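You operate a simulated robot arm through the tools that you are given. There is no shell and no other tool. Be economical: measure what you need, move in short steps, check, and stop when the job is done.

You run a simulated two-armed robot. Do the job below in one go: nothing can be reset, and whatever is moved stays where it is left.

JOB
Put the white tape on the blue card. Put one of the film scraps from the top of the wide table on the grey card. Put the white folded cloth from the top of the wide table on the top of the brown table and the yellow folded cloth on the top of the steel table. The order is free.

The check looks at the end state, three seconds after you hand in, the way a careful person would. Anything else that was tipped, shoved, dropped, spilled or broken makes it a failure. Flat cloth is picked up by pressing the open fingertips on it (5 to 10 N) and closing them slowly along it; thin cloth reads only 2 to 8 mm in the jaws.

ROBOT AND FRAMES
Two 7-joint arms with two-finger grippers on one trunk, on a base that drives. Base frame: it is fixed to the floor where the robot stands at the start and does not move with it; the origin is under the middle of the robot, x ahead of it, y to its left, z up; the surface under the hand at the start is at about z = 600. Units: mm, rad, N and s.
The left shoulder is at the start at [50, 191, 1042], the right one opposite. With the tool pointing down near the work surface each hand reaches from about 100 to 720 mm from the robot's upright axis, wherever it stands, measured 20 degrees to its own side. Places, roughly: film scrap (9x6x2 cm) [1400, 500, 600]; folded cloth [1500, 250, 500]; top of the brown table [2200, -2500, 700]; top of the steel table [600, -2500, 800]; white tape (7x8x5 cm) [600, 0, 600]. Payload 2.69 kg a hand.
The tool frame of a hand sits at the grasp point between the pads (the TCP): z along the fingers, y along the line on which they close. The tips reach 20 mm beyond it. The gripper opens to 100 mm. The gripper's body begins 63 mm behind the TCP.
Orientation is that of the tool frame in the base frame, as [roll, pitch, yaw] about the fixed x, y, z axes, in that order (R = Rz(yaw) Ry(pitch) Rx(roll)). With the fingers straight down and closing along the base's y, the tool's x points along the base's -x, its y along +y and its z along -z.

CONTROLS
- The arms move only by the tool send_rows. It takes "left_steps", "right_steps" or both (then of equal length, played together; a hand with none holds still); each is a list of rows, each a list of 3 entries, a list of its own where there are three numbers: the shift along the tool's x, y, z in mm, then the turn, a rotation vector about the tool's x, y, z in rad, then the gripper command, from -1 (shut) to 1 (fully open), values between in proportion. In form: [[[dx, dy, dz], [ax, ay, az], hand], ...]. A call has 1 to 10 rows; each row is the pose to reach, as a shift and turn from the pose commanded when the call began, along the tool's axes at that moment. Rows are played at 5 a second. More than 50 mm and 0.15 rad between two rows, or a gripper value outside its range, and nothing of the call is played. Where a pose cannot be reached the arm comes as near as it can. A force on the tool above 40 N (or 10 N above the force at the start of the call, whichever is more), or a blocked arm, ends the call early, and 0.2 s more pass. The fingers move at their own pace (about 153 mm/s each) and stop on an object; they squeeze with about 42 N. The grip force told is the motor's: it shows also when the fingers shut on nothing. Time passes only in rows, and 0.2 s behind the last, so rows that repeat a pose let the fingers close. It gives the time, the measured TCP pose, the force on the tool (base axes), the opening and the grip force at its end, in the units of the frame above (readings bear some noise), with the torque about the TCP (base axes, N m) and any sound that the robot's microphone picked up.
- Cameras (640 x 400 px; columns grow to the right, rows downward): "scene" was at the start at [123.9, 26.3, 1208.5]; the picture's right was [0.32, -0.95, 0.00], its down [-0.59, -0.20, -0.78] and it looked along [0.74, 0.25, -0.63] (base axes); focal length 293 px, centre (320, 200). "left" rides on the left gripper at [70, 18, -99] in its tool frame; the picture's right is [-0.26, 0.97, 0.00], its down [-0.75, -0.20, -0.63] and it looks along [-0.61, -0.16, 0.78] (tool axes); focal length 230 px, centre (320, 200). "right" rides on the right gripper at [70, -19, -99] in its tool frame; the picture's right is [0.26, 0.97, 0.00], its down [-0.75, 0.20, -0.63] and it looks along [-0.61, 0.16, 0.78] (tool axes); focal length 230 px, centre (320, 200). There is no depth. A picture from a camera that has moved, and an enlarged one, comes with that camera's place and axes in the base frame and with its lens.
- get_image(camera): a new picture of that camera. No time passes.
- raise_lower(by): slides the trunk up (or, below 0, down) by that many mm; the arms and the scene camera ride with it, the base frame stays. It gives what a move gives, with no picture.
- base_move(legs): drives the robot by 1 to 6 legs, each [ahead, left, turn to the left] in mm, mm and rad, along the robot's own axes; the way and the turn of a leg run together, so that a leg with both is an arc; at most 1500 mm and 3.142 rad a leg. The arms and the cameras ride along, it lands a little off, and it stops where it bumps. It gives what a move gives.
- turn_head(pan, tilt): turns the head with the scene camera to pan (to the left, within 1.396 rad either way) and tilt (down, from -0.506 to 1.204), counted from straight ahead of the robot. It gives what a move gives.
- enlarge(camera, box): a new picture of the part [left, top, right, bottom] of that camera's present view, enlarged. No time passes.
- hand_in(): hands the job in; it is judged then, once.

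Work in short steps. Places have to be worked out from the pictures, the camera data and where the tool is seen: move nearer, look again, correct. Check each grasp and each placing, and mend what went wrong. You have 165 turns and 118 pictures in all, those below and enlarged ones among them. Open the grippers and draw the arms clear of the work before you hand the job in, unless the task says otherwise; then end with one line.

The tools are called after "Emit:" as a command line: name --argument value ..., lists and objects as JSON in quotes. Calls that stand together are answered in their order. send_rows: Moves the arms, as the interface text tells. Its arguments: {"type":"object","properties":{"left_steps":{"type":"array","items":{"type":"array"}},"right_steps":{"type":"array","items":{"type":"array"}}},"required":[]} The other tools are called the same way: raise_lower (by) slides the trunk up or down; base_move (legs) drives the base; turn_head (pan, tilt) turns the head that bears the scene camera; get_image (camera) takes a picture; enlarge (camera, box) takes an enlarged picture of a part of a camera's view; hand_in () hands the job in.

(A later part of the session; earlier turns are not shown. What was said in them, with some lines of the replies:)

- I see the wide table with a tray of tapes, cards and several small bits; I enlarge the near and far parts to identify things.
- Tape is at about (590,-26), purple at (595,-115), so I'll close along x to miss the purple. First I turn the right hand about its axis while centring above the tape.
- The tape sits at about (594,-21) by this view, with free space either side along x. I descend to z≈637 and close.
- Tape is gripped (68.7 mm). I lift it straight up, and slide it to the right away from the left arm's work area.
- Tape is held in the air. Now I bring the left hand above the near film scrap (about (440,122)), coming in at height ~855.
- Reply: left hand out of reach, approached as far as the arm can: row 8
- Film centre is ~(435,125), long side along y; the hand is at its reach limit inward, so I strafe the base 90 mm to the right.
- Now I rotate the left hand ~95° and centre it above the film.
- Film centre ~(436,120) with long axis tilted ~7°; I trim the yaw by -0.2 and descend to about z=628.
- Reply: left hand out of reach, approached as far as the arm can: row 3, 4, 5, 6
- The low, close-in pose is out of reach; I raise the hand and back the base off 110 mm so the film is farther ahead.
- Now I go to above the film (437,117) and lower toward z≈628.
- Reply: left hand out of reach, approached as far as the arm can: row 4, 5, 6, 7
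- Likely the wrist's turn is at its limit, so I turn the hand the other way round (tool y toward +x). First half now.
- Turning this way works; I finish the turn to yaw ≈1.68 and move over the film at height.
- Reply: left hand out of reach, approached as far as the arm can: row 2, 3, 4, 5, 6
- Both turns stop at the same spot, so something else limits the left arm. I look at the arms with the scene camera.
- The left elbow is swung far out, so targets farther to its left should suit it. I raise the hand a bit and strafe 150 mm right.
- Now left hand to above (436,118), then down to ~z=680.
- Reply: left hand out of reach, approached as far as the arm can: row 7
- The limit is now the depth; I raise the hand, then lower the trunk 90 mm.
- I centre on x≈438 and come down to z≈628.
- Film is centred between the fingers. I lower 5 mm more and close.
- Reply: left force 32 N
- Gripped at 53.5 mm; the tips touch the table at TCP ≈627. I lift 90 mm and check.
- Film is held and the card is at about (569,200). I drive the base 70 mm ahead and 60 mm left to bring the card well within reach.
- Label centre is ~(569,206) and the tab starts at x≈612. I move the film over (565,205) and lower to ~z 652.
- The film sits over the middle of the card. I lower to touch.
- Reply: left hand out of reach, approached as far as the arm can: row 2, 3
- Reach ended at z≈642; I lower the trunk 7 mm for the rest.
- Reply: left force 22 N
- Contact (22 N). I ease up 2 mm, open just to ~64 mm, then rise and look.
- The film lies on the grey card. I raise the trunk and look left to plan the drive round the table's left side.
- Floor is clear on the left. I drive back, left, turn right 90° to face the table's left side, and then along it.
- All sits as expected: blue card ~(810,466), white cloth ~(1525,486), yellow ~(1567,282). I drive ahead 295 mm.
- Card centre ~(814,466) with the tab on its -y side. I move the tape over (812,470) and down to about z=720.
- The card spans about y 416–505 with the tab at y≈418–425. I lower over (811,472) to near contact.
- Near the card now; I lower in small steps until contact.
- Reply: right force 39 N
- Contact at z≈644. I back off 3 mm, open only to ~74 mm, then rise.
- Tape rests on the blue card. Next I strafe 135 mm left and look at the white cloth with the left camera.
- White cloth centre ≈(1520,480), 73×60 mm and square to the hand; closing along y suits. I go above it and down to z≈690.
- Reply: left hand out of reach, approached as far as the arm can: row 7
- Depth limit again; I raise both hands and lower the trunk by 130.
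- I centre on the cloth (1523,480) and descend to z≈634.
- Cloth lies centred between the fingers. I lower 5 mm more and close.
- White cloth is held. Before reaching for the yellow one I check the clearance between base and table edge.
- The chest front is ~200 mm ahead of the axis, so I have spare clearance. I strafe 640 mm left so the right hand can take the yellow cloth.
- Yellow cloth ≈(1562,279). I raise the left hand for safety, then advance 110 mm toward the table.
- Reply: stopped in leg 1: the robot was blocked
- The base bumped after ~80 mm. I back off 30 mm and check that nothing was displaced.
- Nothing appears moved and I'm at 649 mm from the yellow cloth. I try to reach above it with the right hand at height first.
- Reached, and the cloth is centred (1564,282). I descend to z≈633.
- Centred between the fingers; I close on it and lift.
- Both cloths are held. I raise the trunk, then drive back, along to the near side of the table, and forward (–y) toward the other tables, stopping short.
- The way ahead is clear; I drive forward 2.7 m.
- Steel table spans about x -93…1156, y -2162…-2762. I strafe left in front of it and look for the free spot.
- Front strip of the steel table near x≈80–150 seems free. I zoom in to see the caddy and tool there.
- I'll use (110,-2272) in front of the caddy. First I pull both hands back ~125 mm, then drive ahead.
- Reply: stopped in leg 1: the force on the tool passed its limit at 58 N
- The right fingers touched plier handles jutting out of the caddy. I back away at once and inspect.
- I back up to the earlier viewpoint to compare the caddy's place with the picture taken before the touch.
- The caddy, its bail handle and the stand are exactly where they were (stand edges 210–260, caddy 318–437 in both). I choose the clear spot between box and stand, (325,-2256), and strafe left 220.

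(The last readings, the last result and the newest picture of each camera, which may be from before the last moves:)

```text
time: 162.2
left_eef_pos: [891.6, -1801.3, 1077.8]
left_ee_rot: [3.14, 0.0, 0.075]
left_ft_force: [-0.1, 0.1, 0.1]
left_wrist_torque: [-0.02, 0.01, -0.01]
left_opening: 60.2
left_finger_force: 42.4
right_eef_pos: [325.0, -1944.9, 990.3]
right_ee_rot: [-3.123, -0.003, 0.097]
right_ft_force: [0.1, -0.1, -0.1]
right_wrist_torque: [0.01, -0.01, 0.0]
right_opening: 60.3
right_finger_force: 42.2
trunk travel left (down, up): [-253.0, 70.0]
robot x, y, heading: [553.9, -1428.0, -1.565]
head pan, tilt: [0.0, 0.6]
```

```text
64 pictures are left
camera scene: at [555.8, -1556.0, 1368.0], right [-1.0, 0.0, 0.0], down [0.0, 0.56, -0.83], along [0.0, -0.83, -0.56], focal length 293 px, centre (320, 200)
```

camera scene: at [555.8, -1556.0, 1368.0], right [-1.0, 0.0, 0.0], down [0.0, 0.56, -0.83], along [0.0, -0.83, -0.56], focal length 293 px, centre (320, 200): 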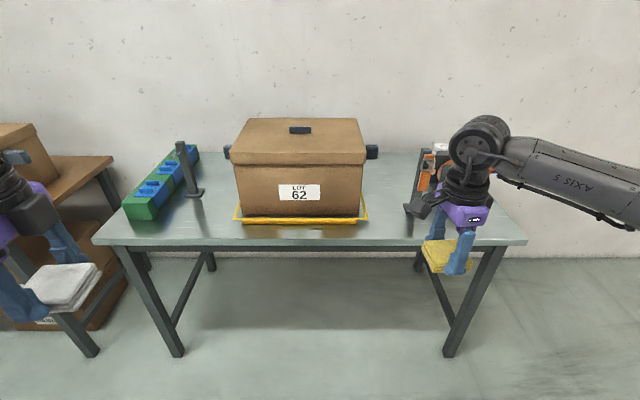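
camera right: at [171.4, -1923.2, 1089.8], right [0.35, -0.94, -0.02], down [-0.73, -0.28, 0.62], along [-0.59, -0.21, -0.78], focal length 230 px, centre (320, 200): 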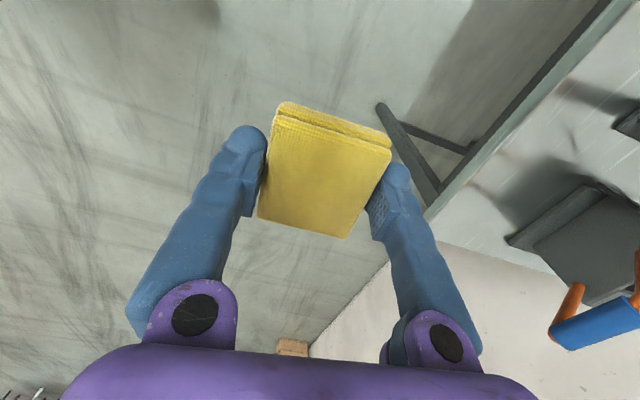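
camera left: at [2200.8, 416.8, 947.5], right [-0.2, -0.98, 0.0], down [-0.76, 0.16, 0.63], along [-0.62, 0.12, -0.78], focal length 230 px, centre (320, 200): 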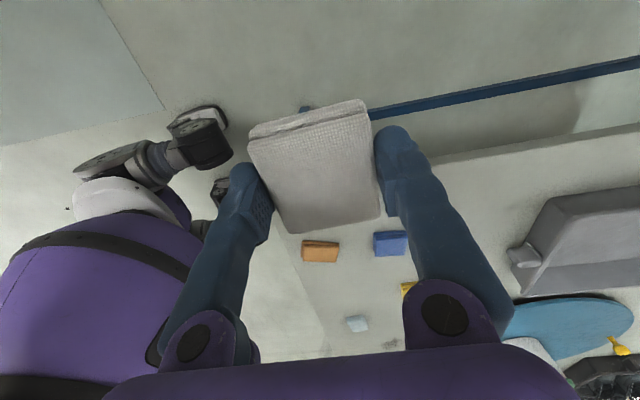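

Clear gap between box and stand confirmed. I drive ahead 250 mm and check with the right camera.

Emit:
base_move --legs '[[250, 0, 0]]'

Emit:
get_image --camera "right"

Emit:
get_image --camera "scene"

```text
time: 164.0
left_eef_pos: [890.6, -2050.0, 1077.5]
left_ee_rot: [3.139, -0.001, 0.073]
left_ft_force: [0.7, -1.2, -0.6]
left_wrist_torque: [0.06, 0.01, -0.01]
left_opening: 60.4
left_finger_force: 41.6
right_eef_pos: [324.0, -2193.3, 990.6]
right_ee_rot: [-3.123, -0.003, 0.096]
right_ft_force: [-0.3, -0.2, -0.9]
right_wrist_torque: [0.03, -0.02, 0.0]
right_opening: 60.4
right_finger_force: 41.9
trunk travel left (down, up): [-253.0, 70.0]
robot x, y, heading: [555.0, -1672.0, -1.572]
head pan, tilt: [0.0, 0.6]
```

```text
63 pictures are left
camera right: at [390.4, -2171.2, 1089.1], right [0.35, -0.94, -0.02], down [-0.73, -0.28, 0.62], along [-0.59, -0.2, -0.78], focal length 230 px, centre (320, 200)
```

right: 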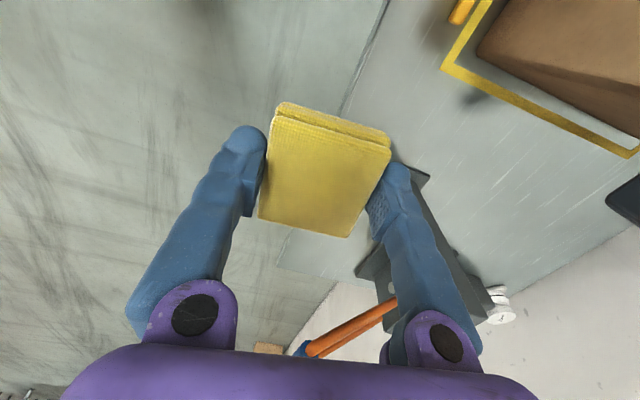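

```text
62 pictures are left
camera scene: at [555.5, -1804.1, 1367.9], right [-1.0, 0.0, 0.0], down [0.0, 0.57, -0.82], along [0.0, -0.82, -0.57], focal length 293 px, centre (320, 200)
```

scene: 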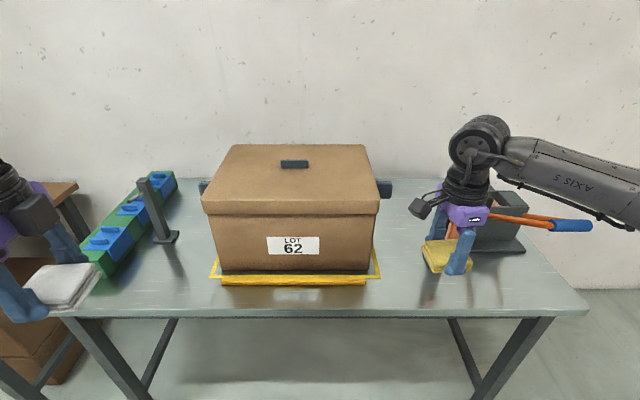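

Target (322,-2270) is free. I extend the right hand there and lower to z≈860.

Emit:
send_rows --right_steps '[[[-5, 38, 0], [-0.017, 0, 0], -1], [[-9, 76, 0], [-0.017, 0, 0], -1], [[-9, 76, 40], [-0.017, 0, 0], -1], [[-9, 76, 80], [-0.017, 0, 0], -1], [[-9, 76, 120], [-0.017, 0, 0], -1], [[-9, 76, 130], [-0.017, 0, 0], -1]]'

Emit:
get_image --camera "right"

Emit:
get_image --camera "scene"

```text
time: 165.4
left_eef_pos: [889.9, -2048.3, 1078.5]
left_ee_rot: [3.139, -0.001, 0.074]
left_ft_force: [0.3, -0.2, -0.4]
left_wrist_torque: [0.01, -0.01, -0.03]
left_opening: 60.3
left_finger_force: 41.8
right_eef_pos: [322.6, -2265.6, 858.9]
right_ee_rot: [-3.14, -0.004, 0.096]
right_ft_force: [-0.1, 0.1, -0.5]
right_wrist_torque: [-0.03, 0.01, -0.02]
right_opening: 60.4
right_finger_force: 41.9
trunk travel left (down, up): [-253.0, 70.0]
robot x, y, heading: [552.0, -1674.5, -1.568]
head pan, tilt: [0.0, 0.6]
```

```text
61 pictures are left
camera right: at [388.8, -2242.2, 958.3], right [0.35, -0.94, 0.0], down [-0.73, -0.27, 0.63], along [-0.59, -0.22, -0.78], focal length 230 px, centre (320, 200)
```

right: 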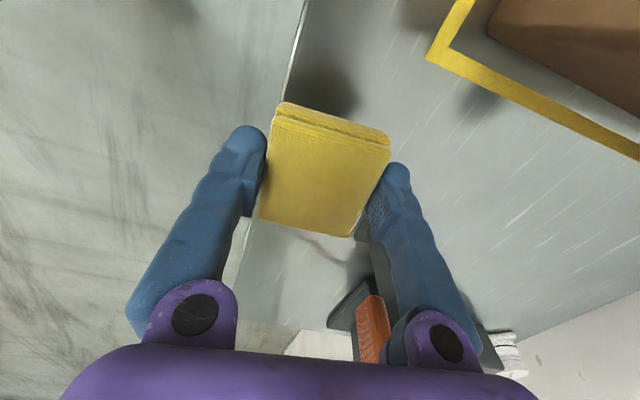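

```text
60 pictures are left
camera scene: at [555.6, -1803.4, 1368.0], right [-1.0, 0.0, 0.0], down [0.0, 0.56, -0.83], along [0.0, -0.83, -0.56], focal length 293 px, centre (320, 200)
```

scene: 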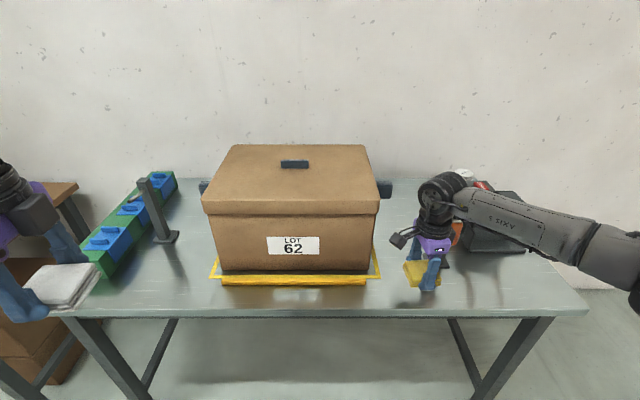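

The table edge is really at y≈-2231 with the top probably nearer z≈750. I move 27 mm further in and lower carefully.

Emit:
send_rows --right_steps '[[[-3, 14, 0], [0, 0, 0], -1], [[-3, 27, 0], [0, 0, 0], -1], [[-3, 27, 20], [0, 0, 0], -1], [[-3, 27, 32], [0, 0, 0], -1], [[-3, 27, 42], [0, 0, 0], -1]]'

Emit:
get_image --camera "right"

```text
time: 166.6
left_eef_pos: [890.6, -2048.3, 1077.6]
left_ee_rot: [3.141, 0.001, 0.076]
left_ft_force: [0.8, -0.2, 0.6]
left_wrist_torque: [0.0, -0.02, 0.03]
left_opening: 60.4
left_finger_force: 42.1
right_eef_pos: [322.5, -2293.6, 817.4]
right_ee_rot: [-3.139, -0.002, 0.093]
right_ft_force: [0.1, 0.0, 0.1]
right_wrist_torque: [-0.01, 0.01, 0.03]
right_opening: 60.3
right_finger_force: 41.9
trunk travel left (down, up): [-253.0, 70.0]
robot x, y, heading: [556.0, -1672.2, -1.572]
head pan, tilt: [0.0, 0.6]
```

```text
59 pictures are left
camera right: at [388.2, -2269.7, 915.7], right [0.35, -0.94, 0.0], down [-0.73, -0.27, 0.63], along [-0.59, -0.22, -0.78], focal length 230 px, centre (320, 200)
```

right: 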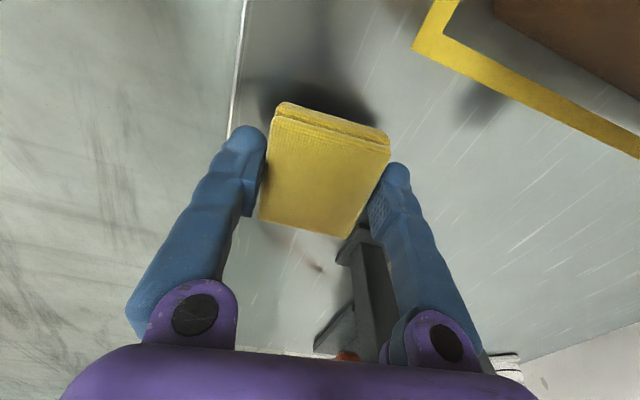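

Still free; I continue down slowly to feel the surface.

Emit:
send_rows --right_steps '[[[0, 0, 12], [0, 0, 0], -1], [[0, 0, 22], [0, 0, 0], -1], [[0, 0, 30], [0, 0, 0], -1], [[0, 0, 36], [0, 0, 0], -1], [[0, 0, 41], [0, 0, 0], -1], [[0, 0, 46], [0, 0, 0], -1], [[0, 0, 50], [0, 0, 0], -1]]'

```text
time: 167.7
left_eef_pos: [891.0, -2046.2, 1077.8]
left_ee_rot: [3.137, 0.002, 0.074]
left_ft_force: [-0.2, -0.4, 0.0]
left_wrist_torque: [0.01, -0.03, 0.01]
left_opening: 60.2
left_finger_force: 42.3
right_eef_pos: [323.1, -2296.4, 787.3]
right_ee_rot: [3.133, -0.006, 0.09]
right_ft_force: [-0.3, 7.1, 19.3]
right_wrist_torque: [0.49, 0.31, -0.13]
right_opening: 60.3
right_finger_force: 41.7
trunk travel left (down, up): [-253.0, 70.0]
robot x, y, heading: [550.2, -1674.2, -1.571]
head pan, tilt: [0.0, 0.6]
stopped in row 5 (right hand): the force on the tool passed its limit at 45 N (the readings are from after the stop); the commanded pose is now the measured one
```

Contact at z≈787. I look to make sure it is the table, then release.

Emit:
get_image --camera "right"

```text
58 pictures are left
camera right: at [388.6, -2271.6, 886.3], right [0.34, -0.94, 0.01], down [-0.73, -0.26, 0.63], along [-0.59, -0.22, -0.78], focal length 230 px, centre (320, 200)
```

right: 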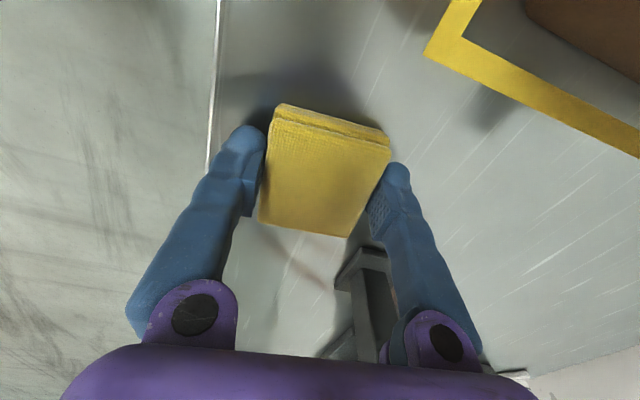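

It is on the table, well inside the edge. I release and rise.

Emit:
send_rows --right_steps '[[[0, 0, -1], [0, 0, 0], -1], [[0, 0, -1], [0, 0, 0], 0.3], [[0, 0, -1], [0, 0, 0], 0.45], [[0, 0, -1], [0, 0, 0], 0.5], [[0, 0, -20], [0, 0, 0], 0.5], [[0, 0, -60], [0, 0, 0], 0.5], [[0, 0, -105], [0, 0, 0], 0.8], [[0, 0, -150], [0, 0, 0], 1], [[0, 0, -195], [0, 0, 0], 1]]'

Emit:
get_image --camera "right"

```text
time: 169.7
left_eef_pos: [891.0, -2047.1, 1078.9]
left_ee_rot: [3.138, 0.0, 0.077]
left_ft_force: [-1.2, 1.2, -0.6]
left_wrist_torque: [-0.05, -0.03, -0.01]
left_opening: 60.4
left_finger_force: 42.3
right_eef_pos: [321.1, -2296.2, 979.9]
right_ee_rot: [3.137, -0.006, 0.092]
right_ft_force: [-0.6, 1.0, -0.3]
right_wrist_torque: [-0.01, 0.01, -0.02]
right_opening: 100.1
right_finger_force: 0.1
trunk travel left (down, up): [-253.0, 70.0]
robot x, y, heading: [552.5, -1670.1, -1.578]
head pan, tilt: [0.0, 0.6]
```

```text
57 pictures are left
camera right: at [387.5, -2271.1, 1079.2], right [0.35, -0.94, 0.01], down [-0.73, -0.27, 0.63], along [-0.59, -0.22, -0.78], focal length 230 px, centre (320, 200)
```

right: 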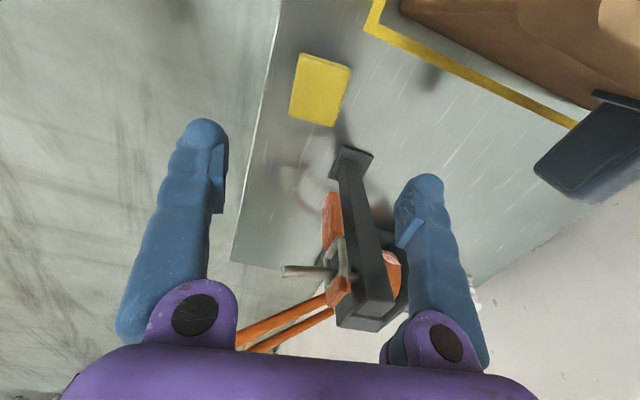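

Yellow cloth lies flat on the steel table. I back off and strafe left toward the brown table, then look.

Emit:
base_move --legs '[[-290, 0, 0], [0, 700, 0]]'

Emit:
turn_head --pan 0.6 --tilt 0.5

Emit:
get_image --camera "scene"

```text
time: 177.9
left_eef_pos: [1594.7, -1753.8, 1077.7]
left_ee_rot: [3.14, 0.0, 0.08]
left_ft_force: [-0.3, 0.5, -1.6]
left_wrist_torque: [-0.06, -0.01, -0.01]
left_opening: 60.2
left_finger_force: 42.5
right_eef_pos: [1026.6, -2005.9, 978.8]
right_ee_rot: [3.137, -0.005, 0.098]
right_ft_force: [-0.3, 0.2, 0.6]
right_wrist_torque: [0.01, 0.0, 0.01]
right_opening: 100.2
right_finger_force: 0.1
trunk travel left (down, up): [-253.0, 70.0]
robot x, y, heading: [1257.3, -1384.7, -1.567]
head pan, tilt: [0.0, 0.6]
```

```text
time: 178.9
left_eef_pos: [1593.6, -1754.7, 1078.4]
left_ee_rot: [3.14, 0.0, 0.08]
left_ft_force: [-0.2, 0.5, -0.3]
left_wrist_torque: [-0.01, -0.01, 0.0]
left_opening: 60.2
left_finger_force: 42.2
right_eef_pos: [1025.9, -2006.0, 977.8]
right_ee_rot: [3.135, -0.005, 0.097]
right_ft_force: [0.6, 0.4, 0.4]
right_wrist_torque: [-0.02, -0.01, 0.01]
right_opening: 100.0
right_finger_force: 0.1
trunk travel left (down, up): [-253.0, 70.0]
robot x, y, heading: [1252.0, -1379.2, -1.566]
head pan, tilt: [0.6, 0.499]
```

```text
56 pictures are left
camera scene: at [1309.0, -1497.6, 1377.1], right [-0.82, -0.57, 0.0], down [-0.27, 0.39, -0.88], along [0.5, -0.72, -0.48], focal length 293 px, centre (320, 200)
```

scene: 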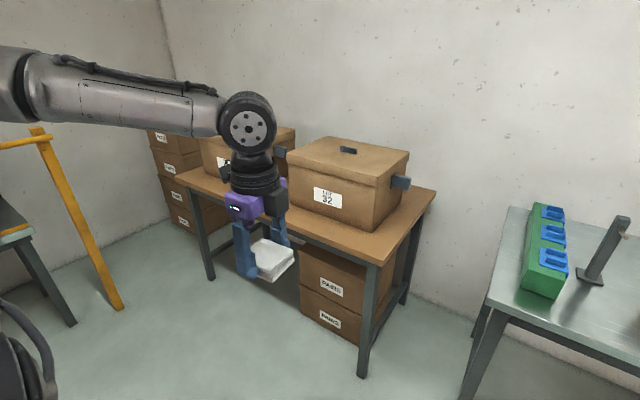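

Brown table front edge ≈ y -2240, box front ≈ -2413; the front strip is free. I strafe 255 mm left, and pull the right hand back 120 mm.

Emit:
send_rows --right_steps '[[[0, -42, -10], [0, 0, 0], 1], [[0, -84, -20], [0, 0, 0], 1], [[0, -126, -30], [0, 0, 0], 1]]'

Emit:
base_move --legs '[[0, 255, 0], [250, 0, 0]]'

Emit:
get_image --camera "scene"

Emit:
get_image --camera "left"

```text
time: 179.7
left_eef_pos: [1594.1, -1752.8, 1079.4]
left_ee_rot: [3.138, -0.001, 0.08]
left_ft_force: [-0.6, -0.7, -0.7]
left_wrist_torque: [-0.05, -0.05, 0.02]
left_opening: 60.3
left_finger_force: 41.8
right_eef_pos: [1014.3, -1879.8, 1008.6]
right_ee_rot: [3.137, -0.006, 0.097]
right_ft_force: [0.1, 0.4, 0.1]
right_wrist_torque: [0.0, 0.0, -0.02]
right_opening: 100.2
right_finger_force: 0.1
trunk travel left (down, up): [-253.0, 70.0]
robot x, y, heading: [1256.1, -1385.5, -1.569]
head pan, tilt: [0.6, 0.499]
```

```text
time: 184.0
left_eef_pos: [1855.5, -2002.4, 1079.0]
left_ee_rot: [3.139, 0.002, 0.08]
left_ft_force: [-0.1, -0.2, 0.1]
left_wrist_torque: [0.03, -0.02, 0.02]
left_opening: 60.5
left_finger_force: 42.1
right_eef_pos: [1274.9, -2128.0, 1008.1]
right_ee_rot: [3.136, -0.006, 0.098]
right_ft_force: [0.1, 0.2, -0.2]
right_wrist_torque: [0.06, 0.02, 0.0]
right_opening: 99.7
right_finger_force: 0.1
trunk travel left (down, up): [-253.0, 70.0]
robot x, y, heading: [1515.3, -1629.7, -1.564]
head pan, tilt: [0.6, 0.499]
```

```text
55 pictures are left
camera scene: at [1569.8, -1745.7, 1377.0], right [-0.82, -0.57, 0.0], down [-0.27, 0.39, -0.88], along [0.5, -0.72, -0.48], focal length 293 px, centre (320, 200)
```

scene: 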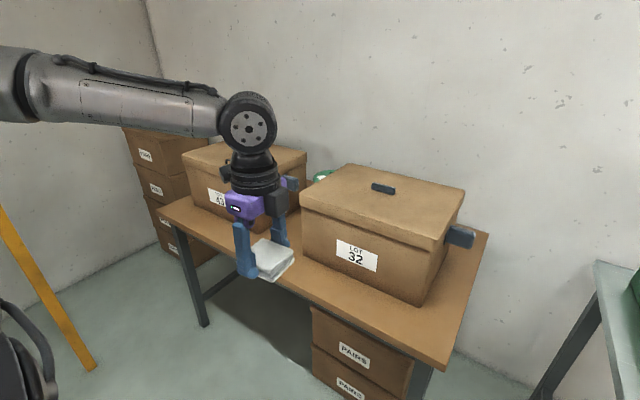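

```text
54 pictures are left
camera left: at [1924.7, -2014.9, 1176.5], right [-0.18, -0.98, 0.0], down [-0.76, 0.14, 0.63], along [-0.62, 0.11, -0.78], focal length 230 px, centre (320, 200)
```

left: 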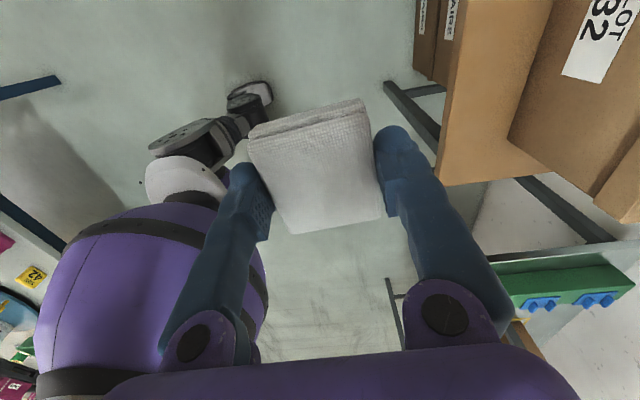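

Front edge ≈ -2240, box front ≈ -2385, so I'll place at y≈-2298. Drive ahead 165 mm, then extend the left hand and check again.

Emit:
base_move --legs '[[165, 0, 0]]'

Emit:
send_rows --left_steps '[[[-5, 40, 0], [0, 0, 0], -1], [[-8, 80, 0], [0, 0, 0], -1], [[-10, 120, 0], [0, 0, 0], -1], [[-10, 120, 40], [0, 0, 0], -1], [[-10, 120, 80], [0, 0, 0], -1]]'

Emit:
get_image --camera "left"

Emit:
get_image --camera "scene"

```text
time: 185.4
left_eef_pos: [1855.8, -2166.2, 1078.2]
left_ee_rot: [3.141, 0.0, 0.079]
left_ft_force: [1.0, 0.5, -0.5]
left_wrist_torque: [0.03, 0.0, 0.01]
left_opening: 60.5
left_finger_force: 42.4
right_eef_pos: [1275.9, -2291.3, 1007.9]
right_ee_rot: [3.138, -0.006, 0.096]
right_ft_force: [0.0, 0.4, 0.6]
right_wrist_torque: [0.04, -0.02, 0.02]
right_opening: 100.0
right_finger_force: 0.1
trunk travel left (down, up): [-253.0, 70.0]
robot x, y, heading: [1518.2, -1788.6, -1.563]
head pan, tilt: [0.6, 0.499]
```

```text
time: 186.6
left_eef_pos: [1856.5, -2286.3, 999.0]
left_ee_rot: [3.139, -0.001, 0.079]
left_ft_force: [-0.2, 0.4, -1.8]
left_wrist_torque: [0.02, 0.02, -0.01]
left_opening: 60.0
left_finger_force: 41.7
right_eef_pos: [1276.3, -2291.3, 1008.9]
right_ee_rot: [3.139, -0.004, 0.097]
right_ft_force: [0.0, -0.1, -0.1]
right_wrist_torque: [0.02, -0.02, 0.02]
right_opening: 100.2
right_finger_force: 0.0
trunk travel left (down, up): [-253.0, 70.0]
robot x, y, heading: [1514.5, -1792.0, -1.57]
head pan, tilt: [0.6, 0.499]
```

```text
53 pictures are left
camera left: at [1925.6, -2299.3, 1097.1], right [-0.18, -0.98, 0.0], down [-0.76, 0.14, 0.63], along [-0.62, 0.11, -0.78], focal length 230 px, centre (320, 200)
```

left: 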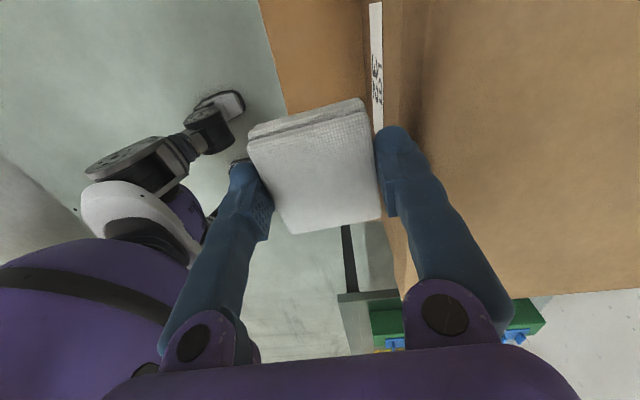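

```text
52 pictures are left
camera scene: at [1570.6, -1908.7, 1377.0], right [-0.82, -0.57, 0.0], down [-0.27, 0.39, -0.88], along [0.5, -0.72, -0.48], focal length 293 px, centre (320, 200)
```

scene: 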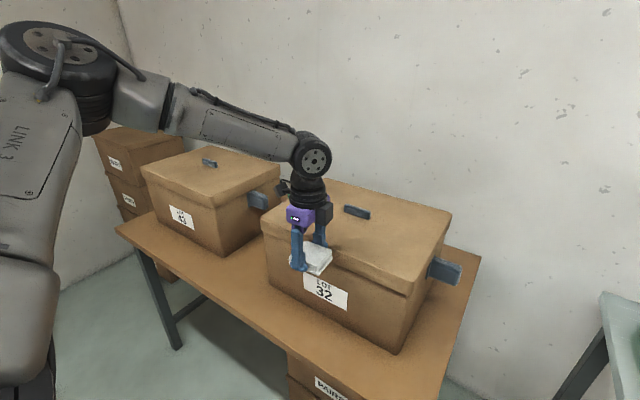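

The strip in front of this box is only ~130 mm deep – tight for the gripper body. The gap between the two boxes (x≈2081–2341) is roomier, so I lift, draw back, and strafe 350 mm left.

Emit:
send_rows --left_steps '[[[0, 0, -40], [0, 0, 0], -1], [[0, 0, -80], [0, 0, 0], -1], [[0, -45, -80], [0, 0, 0], -1], [[0, -90, -80], [0, 0, 0], -1], [[0, -120, -80], [0, 0, 0], -1]]'

Emit:
base_move --legs '[[0, 350, 0]]'

Emit:
turn_head --pan 0.3 --tilt 0.6

Emit:
get_image --camera "scene"

Emit:
get_image --camera "left"

```text
time: 187.8
left_eef_pos: [1845.7, -2164.6, 1078.0]
left_ee_rot: [3.139, -0.002, 0.079]
left_ft_force: [-0.1, 0.0, 0.1]
left_wrist_torque: [0.01, 0.02, 0.02]
left_opening: 60.2
left_finger_force: 41.6
right_eef_pos: [1276.5, -2291.5, 1009.4]
right_ee_rot: [3.136, -0.005, 0.098]
right_ft_force: [0.6, 0.0, 0.3]
right_wrist_torque: [-0.01, 0.0, 0.0]
right_opening: 100.1
right_finger_force: 0.1
trunk travel left (down, up): [-253.0, 70.0]
robot x, y, heading: [1513.0, -1792.7, -1.569]
head pan, tilt: [0.6, 0.499]
```

```text
time: 191.5
left_eef_pos: [2196.0, -2162.7, 1077.2]
left_ee_rot: [3.14, -0.001, 0.083]
left_ft_force: [-0.3, -0.1, 0.0]
left_wrist_torque: [0.0, -0.01, 0.01]
left_opening: 60.5
left_finger_force: 42.1
right_eef_pos: [1628.1, -2288.8, 1007.9]
right_ee_rot: [3.135, -0.005, 0.103]
right_ft_force: [0.5, -0.3, 0.6]
right_wrist_torque: [-0.01, 0.03, -0.03]
right_opening: 100.1
right_finger_force: 0.0
trunk travel left (down, up): [-253.0, 70.0]
robot x, y, heading: [1863.8, -1789.4, -1.563]
head pan, tilt: [0.6, 0.499]
```

```text
time: 192.3
left_eef_pos: [2195.9, -2162.3, 1077.1]
left_ee_rot: [3.139, -0.001, 0.085]
left_ft_force: [-0.2, 0.3, -0.4]
left_wrist_torque: [0.01, 0.01, 0.03]
left_opening: 60.5
left_finger_force: 42.1
right_eef_pos: [1628.1, -2290.7, 1008.6]
right_ee_rot: [3.136, -0.005, 0.103]
right_ft_force: [-0.5, -0.1, 1.0]
right_wrist_torque: [0.04, 0.0, 0.03]
right_opening: 99.9
right_finger_force: 0.0
trunk travel left (down, up): [-253.0, 70.0]
robot x, y, heading: [1865.0, -1788.8, -1.564]
head pan, tilt: [0.3, 0.6]
```

```text
51 pictures are left
camera scene: at [1895.4, -1914.9, 1368.0], right [-0.95, -0.3, 0.0], down [-0.17, 0.54, -0.83], along [0.25, -0.79, -0.56], focal length 293 px, centre (320, 200)
```

scene: 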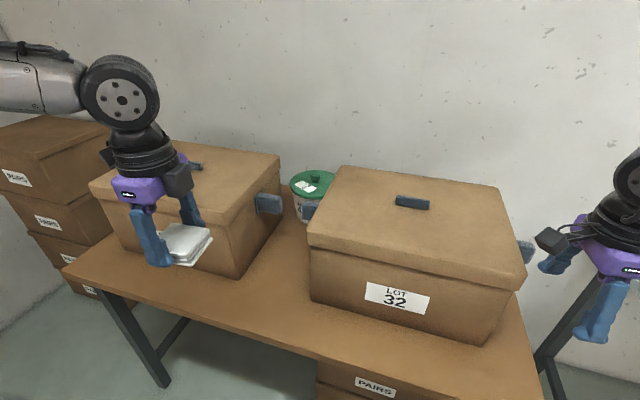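

```text
50 pictures are left
camera left: at [2266.6, -2174.8, 1175.9], right [-0.18, -0.98, 0.0], down [-0.76, 0.14, 0.63], along [-0.62, 0.11, -0.78], focal length 230 px, centre (320, 200)
```

left: 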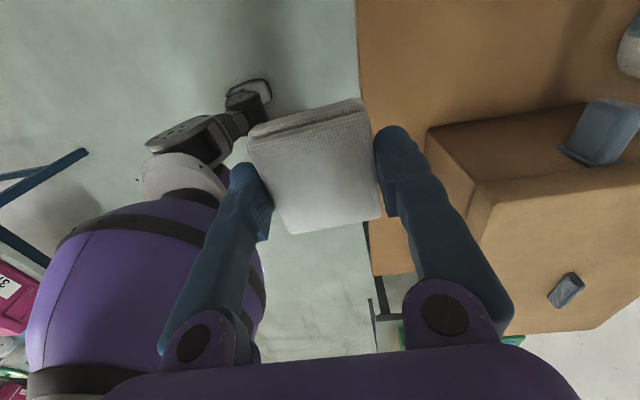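

Gap between boxes is x≈2035–2298, edge y≈-2227. I extend the left hand over (2165,-2300) and lower to z≈850.

Emit:
send_rows --left_steps '[[[-14, 45, 0], [0, 0, 0], -1], [[-28, 90, 0], [0, 0, 0], -1], [[-42, 135, 0], [0, 0, 0], -1], [[-42, 135, 45], [0, 0, 0], -1], [[-42, 135, 90], [0, 0, 0], -1], [[-42, 135, 135], [0, 0, 0], -1], [[-42, 135, 180], [0, 0, 0], -1], [[-42, 135, 225], [0, 0, 0], -1]]'

Emit:
get_image --camera "left"

Emit:
get_image --camera "scene"

```text
time: 194.1
left_eef_pos: [2171.7, -2292.2, 864.4]
left_ee_rot: [3.137, 0.002, 0.084]
left_ft_force: [0.4, -0.2, -0.7]
left_wrist_torque: [-0.01, 0.05, -0.01]
left_opening: 59.9
left_finger_force: 42.0
left hand out of reach, approached as far as the arm can: row 8
right_eef_pos: [1628.5, -2289.6, 1008.6]
right_ee_rot: [3.137, -0.006, 0.104]
right_ft_force: [0.1, -0.1, -0.3]
right_wrist_torque: [-0.03, 0.01, -0.01]
right_opening: 99.9
right_finger_force: 0.1
trunk travel left (down, up): [-253.0, 70.0]
robot x, y, heading: [1864.9, -1791.6, -1.562]
head pan, tilt: [0.3, 0.6]
```

```text
49 pictures are left
camera left: at [2241.7, -2304.6, 962.3], right [-0.18, -0.98, 0.0], down [-0.76, 0.14, 0.63], along [-0.62, 0.11, -0.78], focal length 230 px, centre (320, 200)
```

left: 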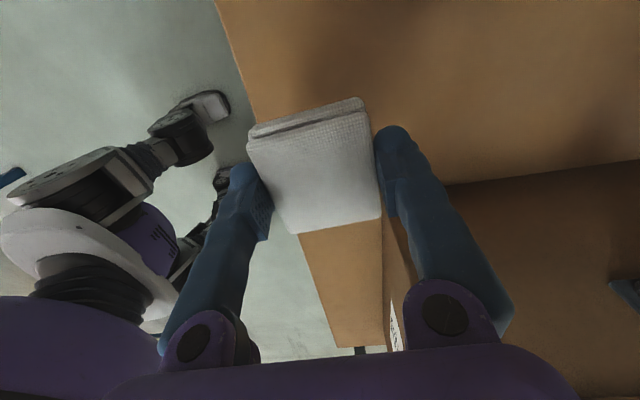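

```text
48 pictures are left
camera scene: at [1895.7, -1914.6, 1368.1], right [-0.95, -0.3, 0.0], down [-0.17, 0.54, -0.83], along [0.25, -0.79, -0.56], focal length 293 px, centre (320, 200)
```

scene: 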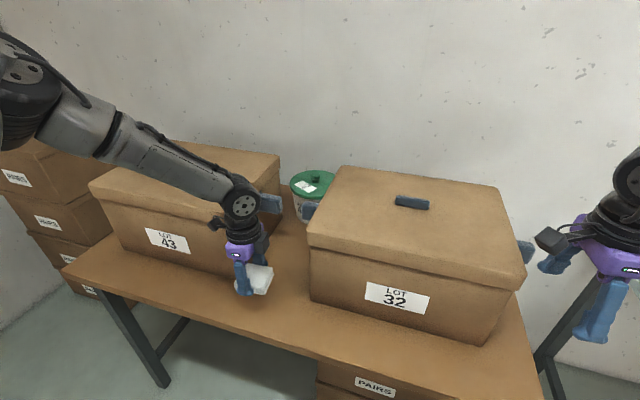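

Depth limit again. I'll pull the right hand up and back, lift the left slightly, then lower the trunk 130 mm.

Emit:
send_rows --left_steps '[[[0, 0, -20], [0, 0, 0], -1], [[0, 0, -40], [0, 0, 0], -1], [[0, 0, -40], [0, 0, 0], -1]]' --right_steps '[[[0, -40, 0], [0, 0, 0], 1], [[0, -80, -20], [0, 0, 0], 1], [[0, -100, -60], [0, 0, 0], 1]]'

Emit:
raise_lower --by -130

Emit:
get_image --camera "left"

Emit:
get_image --camera "scene"

```text
time: 194.9
left_eef_pos: [2172.7, -2291.3, 904.6]
left_ee_rot: [3.138, 0.0, 0.084]
left_ft_force: [-0.3, 0.1, -0.2]
left_wrist_torque: [-0.01, 0.0, -0.01]
left_opening: 60.0
left_finger_force: 41.9
right_eef_pos: [1615.7, -2189.5, 1067.3]
right_ee_rot: [3.135, -0.005, 0.102]
right_ft_force: [-0.6, -0.2, 0.1]
right_wrist_torque: [-0.01, 0.02, 0.02]
right_opening: 100.1
right_finger_force: 0.1
trunk travel left (down, up): [-253.0, 70.0]
robot x, y, heading: [1863.5, -1787.6, -1.563]
head pan, tilt: [0.3, 0.6]
```

```text
time: 196.4
left_eef_pos: [2172.3, -2292.3, 774.5]
left_ee_rot: [3.138, 0.001, 0.082]
left_ft_force: [0.3, -0.1, 0.1]
left_wrist_torque: [0.0, -0.03, 0.0]
left_opening: 60.1
left_finger_force: 41.9
right_eef_pos: [1616.9, -2188.2, 937.6]
right_ee_rot: [3.136, -0.005, 0.104]
right_ft_force: [0.4, 0.4, -0.1]
right_wrist_torque: [0.0, 0.0, -0.01]
right_opening: 99.9
right_finger_force: 0.0
trunk travel left (down, up): [-123.0, 200.0]
robot x, y, heading: [1865.3, -1789.2, -1.561]
head pan, tilt: [0.3, 0.6]
```

```text
47 pictures are left
camera left: at [2241.8, -2304.3, 873.0], right [-0.18, -0.98, 0.0], down [-0.76, 0.14, 0.63], along [-0.62, 0.11, -0.78], focal length 230 px, centre (320, 200)
```

left: 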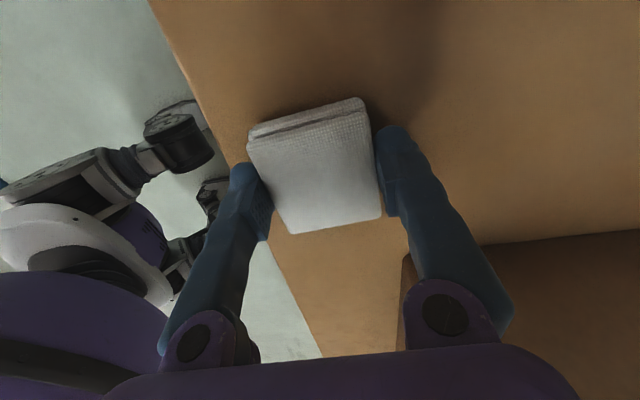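

```text
46 pictures are left
camera scene: at [1895.4, -1914.8, 1238.1], right [-0.95, -0.3, 0.0], down [-0.17, 0.54, -0.83], along [0.25, -0.79, -0.56], focal length 293 px, centre (320, 200)
```

scene: 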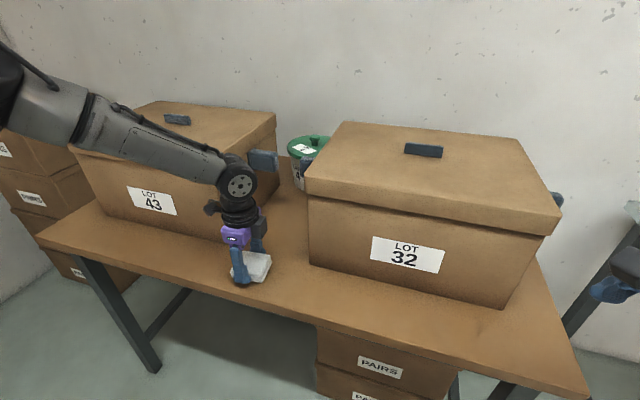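

Clear of both boxes and ~35 mm inside the edge. I lower slowly to contact.

Emit:
send_rows --left_steps '[[[0, 0, 10], [0, 0, 0], -1], [[0, 0, 20], [0, 0, 0], -1], [[0, 0, 28], [0, 0, 0], -1], [[0, 0, 35], [0, 0, 0], -1], [[0, 0, 41], [0, 0, 0], -1], [[0, 0, 47], [0, 0, 0], -1], [[0, 0, 53], [0, 0, 0], -1]]'

```text
time: 197.0
left_eef_pos: [2171.1, -2294.6, 768.9]
left_ee_rot: [3.13, 0.002, 0.086]
left_ft_force: [0.7, 7.0, 23.4]
left_wrist_torque: [0.49, -0.01, -0.06]
left_opening: 60.1
left_finger_force: 42.1
right_eef_pos: [1615.6, -2188.9, 938.8]
right_ee_rot: [3.136, -0.006, 0.102]
right_ft_force: [0.0, 0.2, -0.1]
right_wrist_torque: [-0.04, 0.02, 0.03]
right_opening: 100.0
right_finger_force: 0.0
trunk travel left (down, up): [-123.0, 200.0]
robot x, y, heading: [1867.3, -1788.6, -1.563]
head pan, tilt: [0.3, 0.6]
stopped in row 2 (left hand): the force on the tool passed its limit at 51 N (the readings are from after the stop); the commanded pose is now the measured one
```

Contact at z≈769 (table top ≈747). I release and rise.

Emit:
send_rows --left_steps '[[[0, 0, -1], [0, 0, 0], -1], [[0, 0, -1], [0, 0, 0], 0.3], [[0, 0, -1], [0, 0, 0], 0.45], [[0, 0, -1], [0, 0, 0], 0.5], [[0, 0, -20], [0, 0, 0], 0.5], [[0, 0, -60], [0, 0, 0], 0.5], [[0, 0, -105], [0, 0, 0], 0.8], [[0, 0, -150], [0, 0, 0], 1], [[0, 0, -195], [0, 0, 0], 1]]'

Emit:
get_image --camera "left"

Emit:
get_image --camera "scene"

```text
time: 199.0
left_eef_pos: [2171.2, -2291.9, 959.5]
left_ee_rot: [3.133, 0.0, 0.086]
left_ft_force: [0.4, -0.2, 0.2]
left_wrist_torque: [0.0, 0.02, 0.01]
left_opening: 100.1
left_finger_force: 0.0
right_eef_pos: [1616.2, -2188.8, 937.4]
right_ee_rot: [3.136, -0.006, 0.102]
right_ft_force: [-0.9, -0.2, -0.4]
right_wrist_torque: [-0.04, -0.01, -0.02]
right_opening: 99.9
right_finger_force: 0.0
trunk travel left (down, up): [-123.0, 200.0]
robot x, y, heading: [1866.4, -1787.0, -1.566]
head pan, tilt: [0.3, 0.6]
```

```text
45 pictures are left
camera left: at [2241.0, -2303.8, 1058.2], right [-0.18, -0.98, 0.01], down [-0.77, 0.14, 0.63], along [-0.62, 0.1, -0.78], focal length 230 px, centre (320, 200)
```

left: 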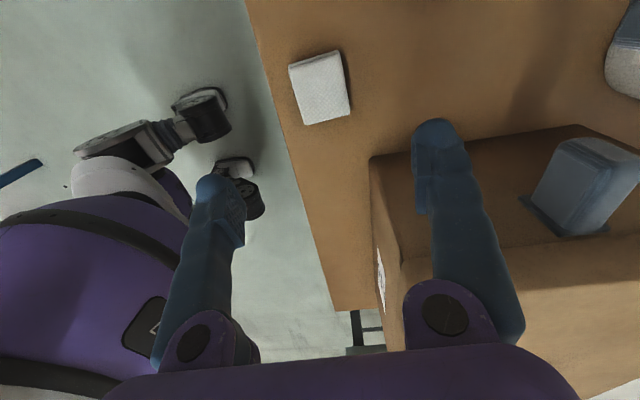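

```text
44 pictures are left
camera scene: at [1895.3, -1914.4, 1238.0], right [-0.95, -0.3, 0.0], down [-0.17, 0.54, -0.83], along [0.25, -0.79, -0.56], focal length 293 px, centre (320, 200)
```

scene: 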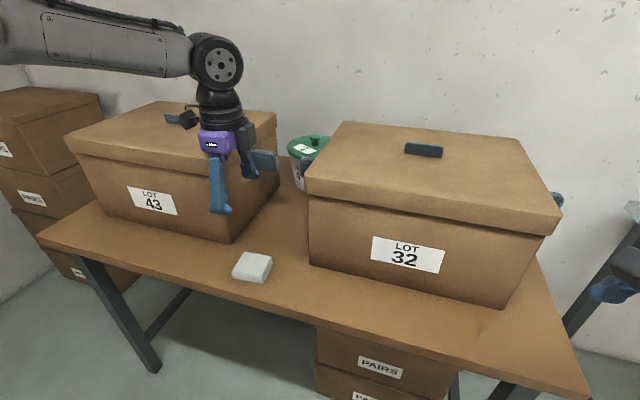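

White cloth lies flat on the brown table. I back away to draw the arms clear and take a last look.

Emit:
base_move --legs '[[-350, 0, 0]]'

Emit:
turn_head --pan -0.6 --tilt 0.4

Emit:
get_image --camera "scene"

```text
time: 201.2
left_eef_pos: [2168.6, -1943.8, 958.6]
left_ee_rot: [3.131, 0.0, 0.088]
left_ft_force: [-0.1, -0.3, 0.2]
left_wrist_torque: [-0.05, 0.03, -0.02]
left_opening: 100.0
left_finger_force: 0.1
right_eef_pos: [1614.3, -1841.8, 938.1]
right_ee_rot: [3.135, -0.007, 0.106]
right_ft_force: [-0.1, -0.2, -0.3]
right_wrist_torque: [-0.01, -0.01, 0.01]
right_opening: 100.2
right_finger_force: 0.0
trunk travel left (down, up): [-123.0, 200.0]
robot x, y, heading: [1868.9, -1440.5, -1.557]
head pan, tilt: [0.3, 0.6]
```

```text
time: 202.4
left_eef_pos: [2169.1, -1943.4, 958.9]
left_ee_rot: [3.132, 0.0, 0.087]
left_ft_force: [-0.1, 0.8, 0.8]
left_wrist_torque: [0.03, -0.04, -0.01]
left_opening: 100.0
left_finger_force: 0.0
right_eef_pos: [1614.3, -1840.9, 937.4]
right_ee_rot: [3.136, -0.005, 0.107]
right_ft_force: [0.4, -0.4, 0.4]
right_wrist_torque: [0.01, -0.01, 0.0]
right_opening: 100.0
right_finger_force: 0.1
trunk travel left (down, up): [-123.0, 200.0]
robot x, y, heading: [1861.1, -1440.8, -1.554]
head pan, tilt: [-0.6, 0.4]
```

```text
43 pictures are left
camera scene: at [1813.5, -1559.9, 1256.2], right [-0.83, 0.55, 0.0], down [0.22, 0.32, -0.92], along [-0.51, -0.77, -0.39], focal length 293 px, centre (320, 200)
```

scene: 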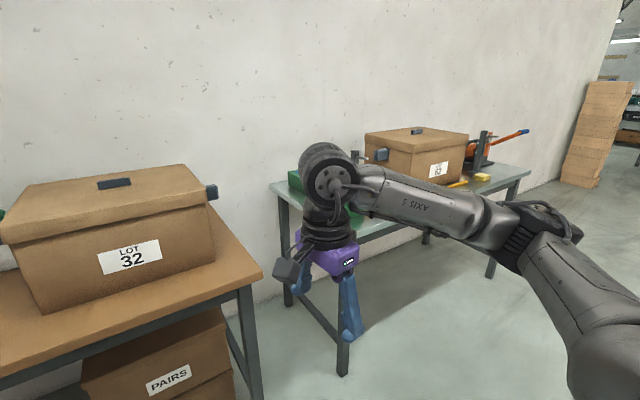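

The yellow cloth is seen on the steel table, the white one is on the brown table, and the hands are open and clear, so I hand the job in.

Emit:
hand_in

```text
The job is handed in.
```

All four placements are done and handed in: the white tape is on the blue card, a film scrap on the grey card, the white cloth on the brown table, and the yellow cloth on the steel table. The base bumped something beside the wide table once, and the right hand touched the tool caddy's handle on the steel table once; later pictures showed nothing moved. The film scrap sits toward the near edge of its card.
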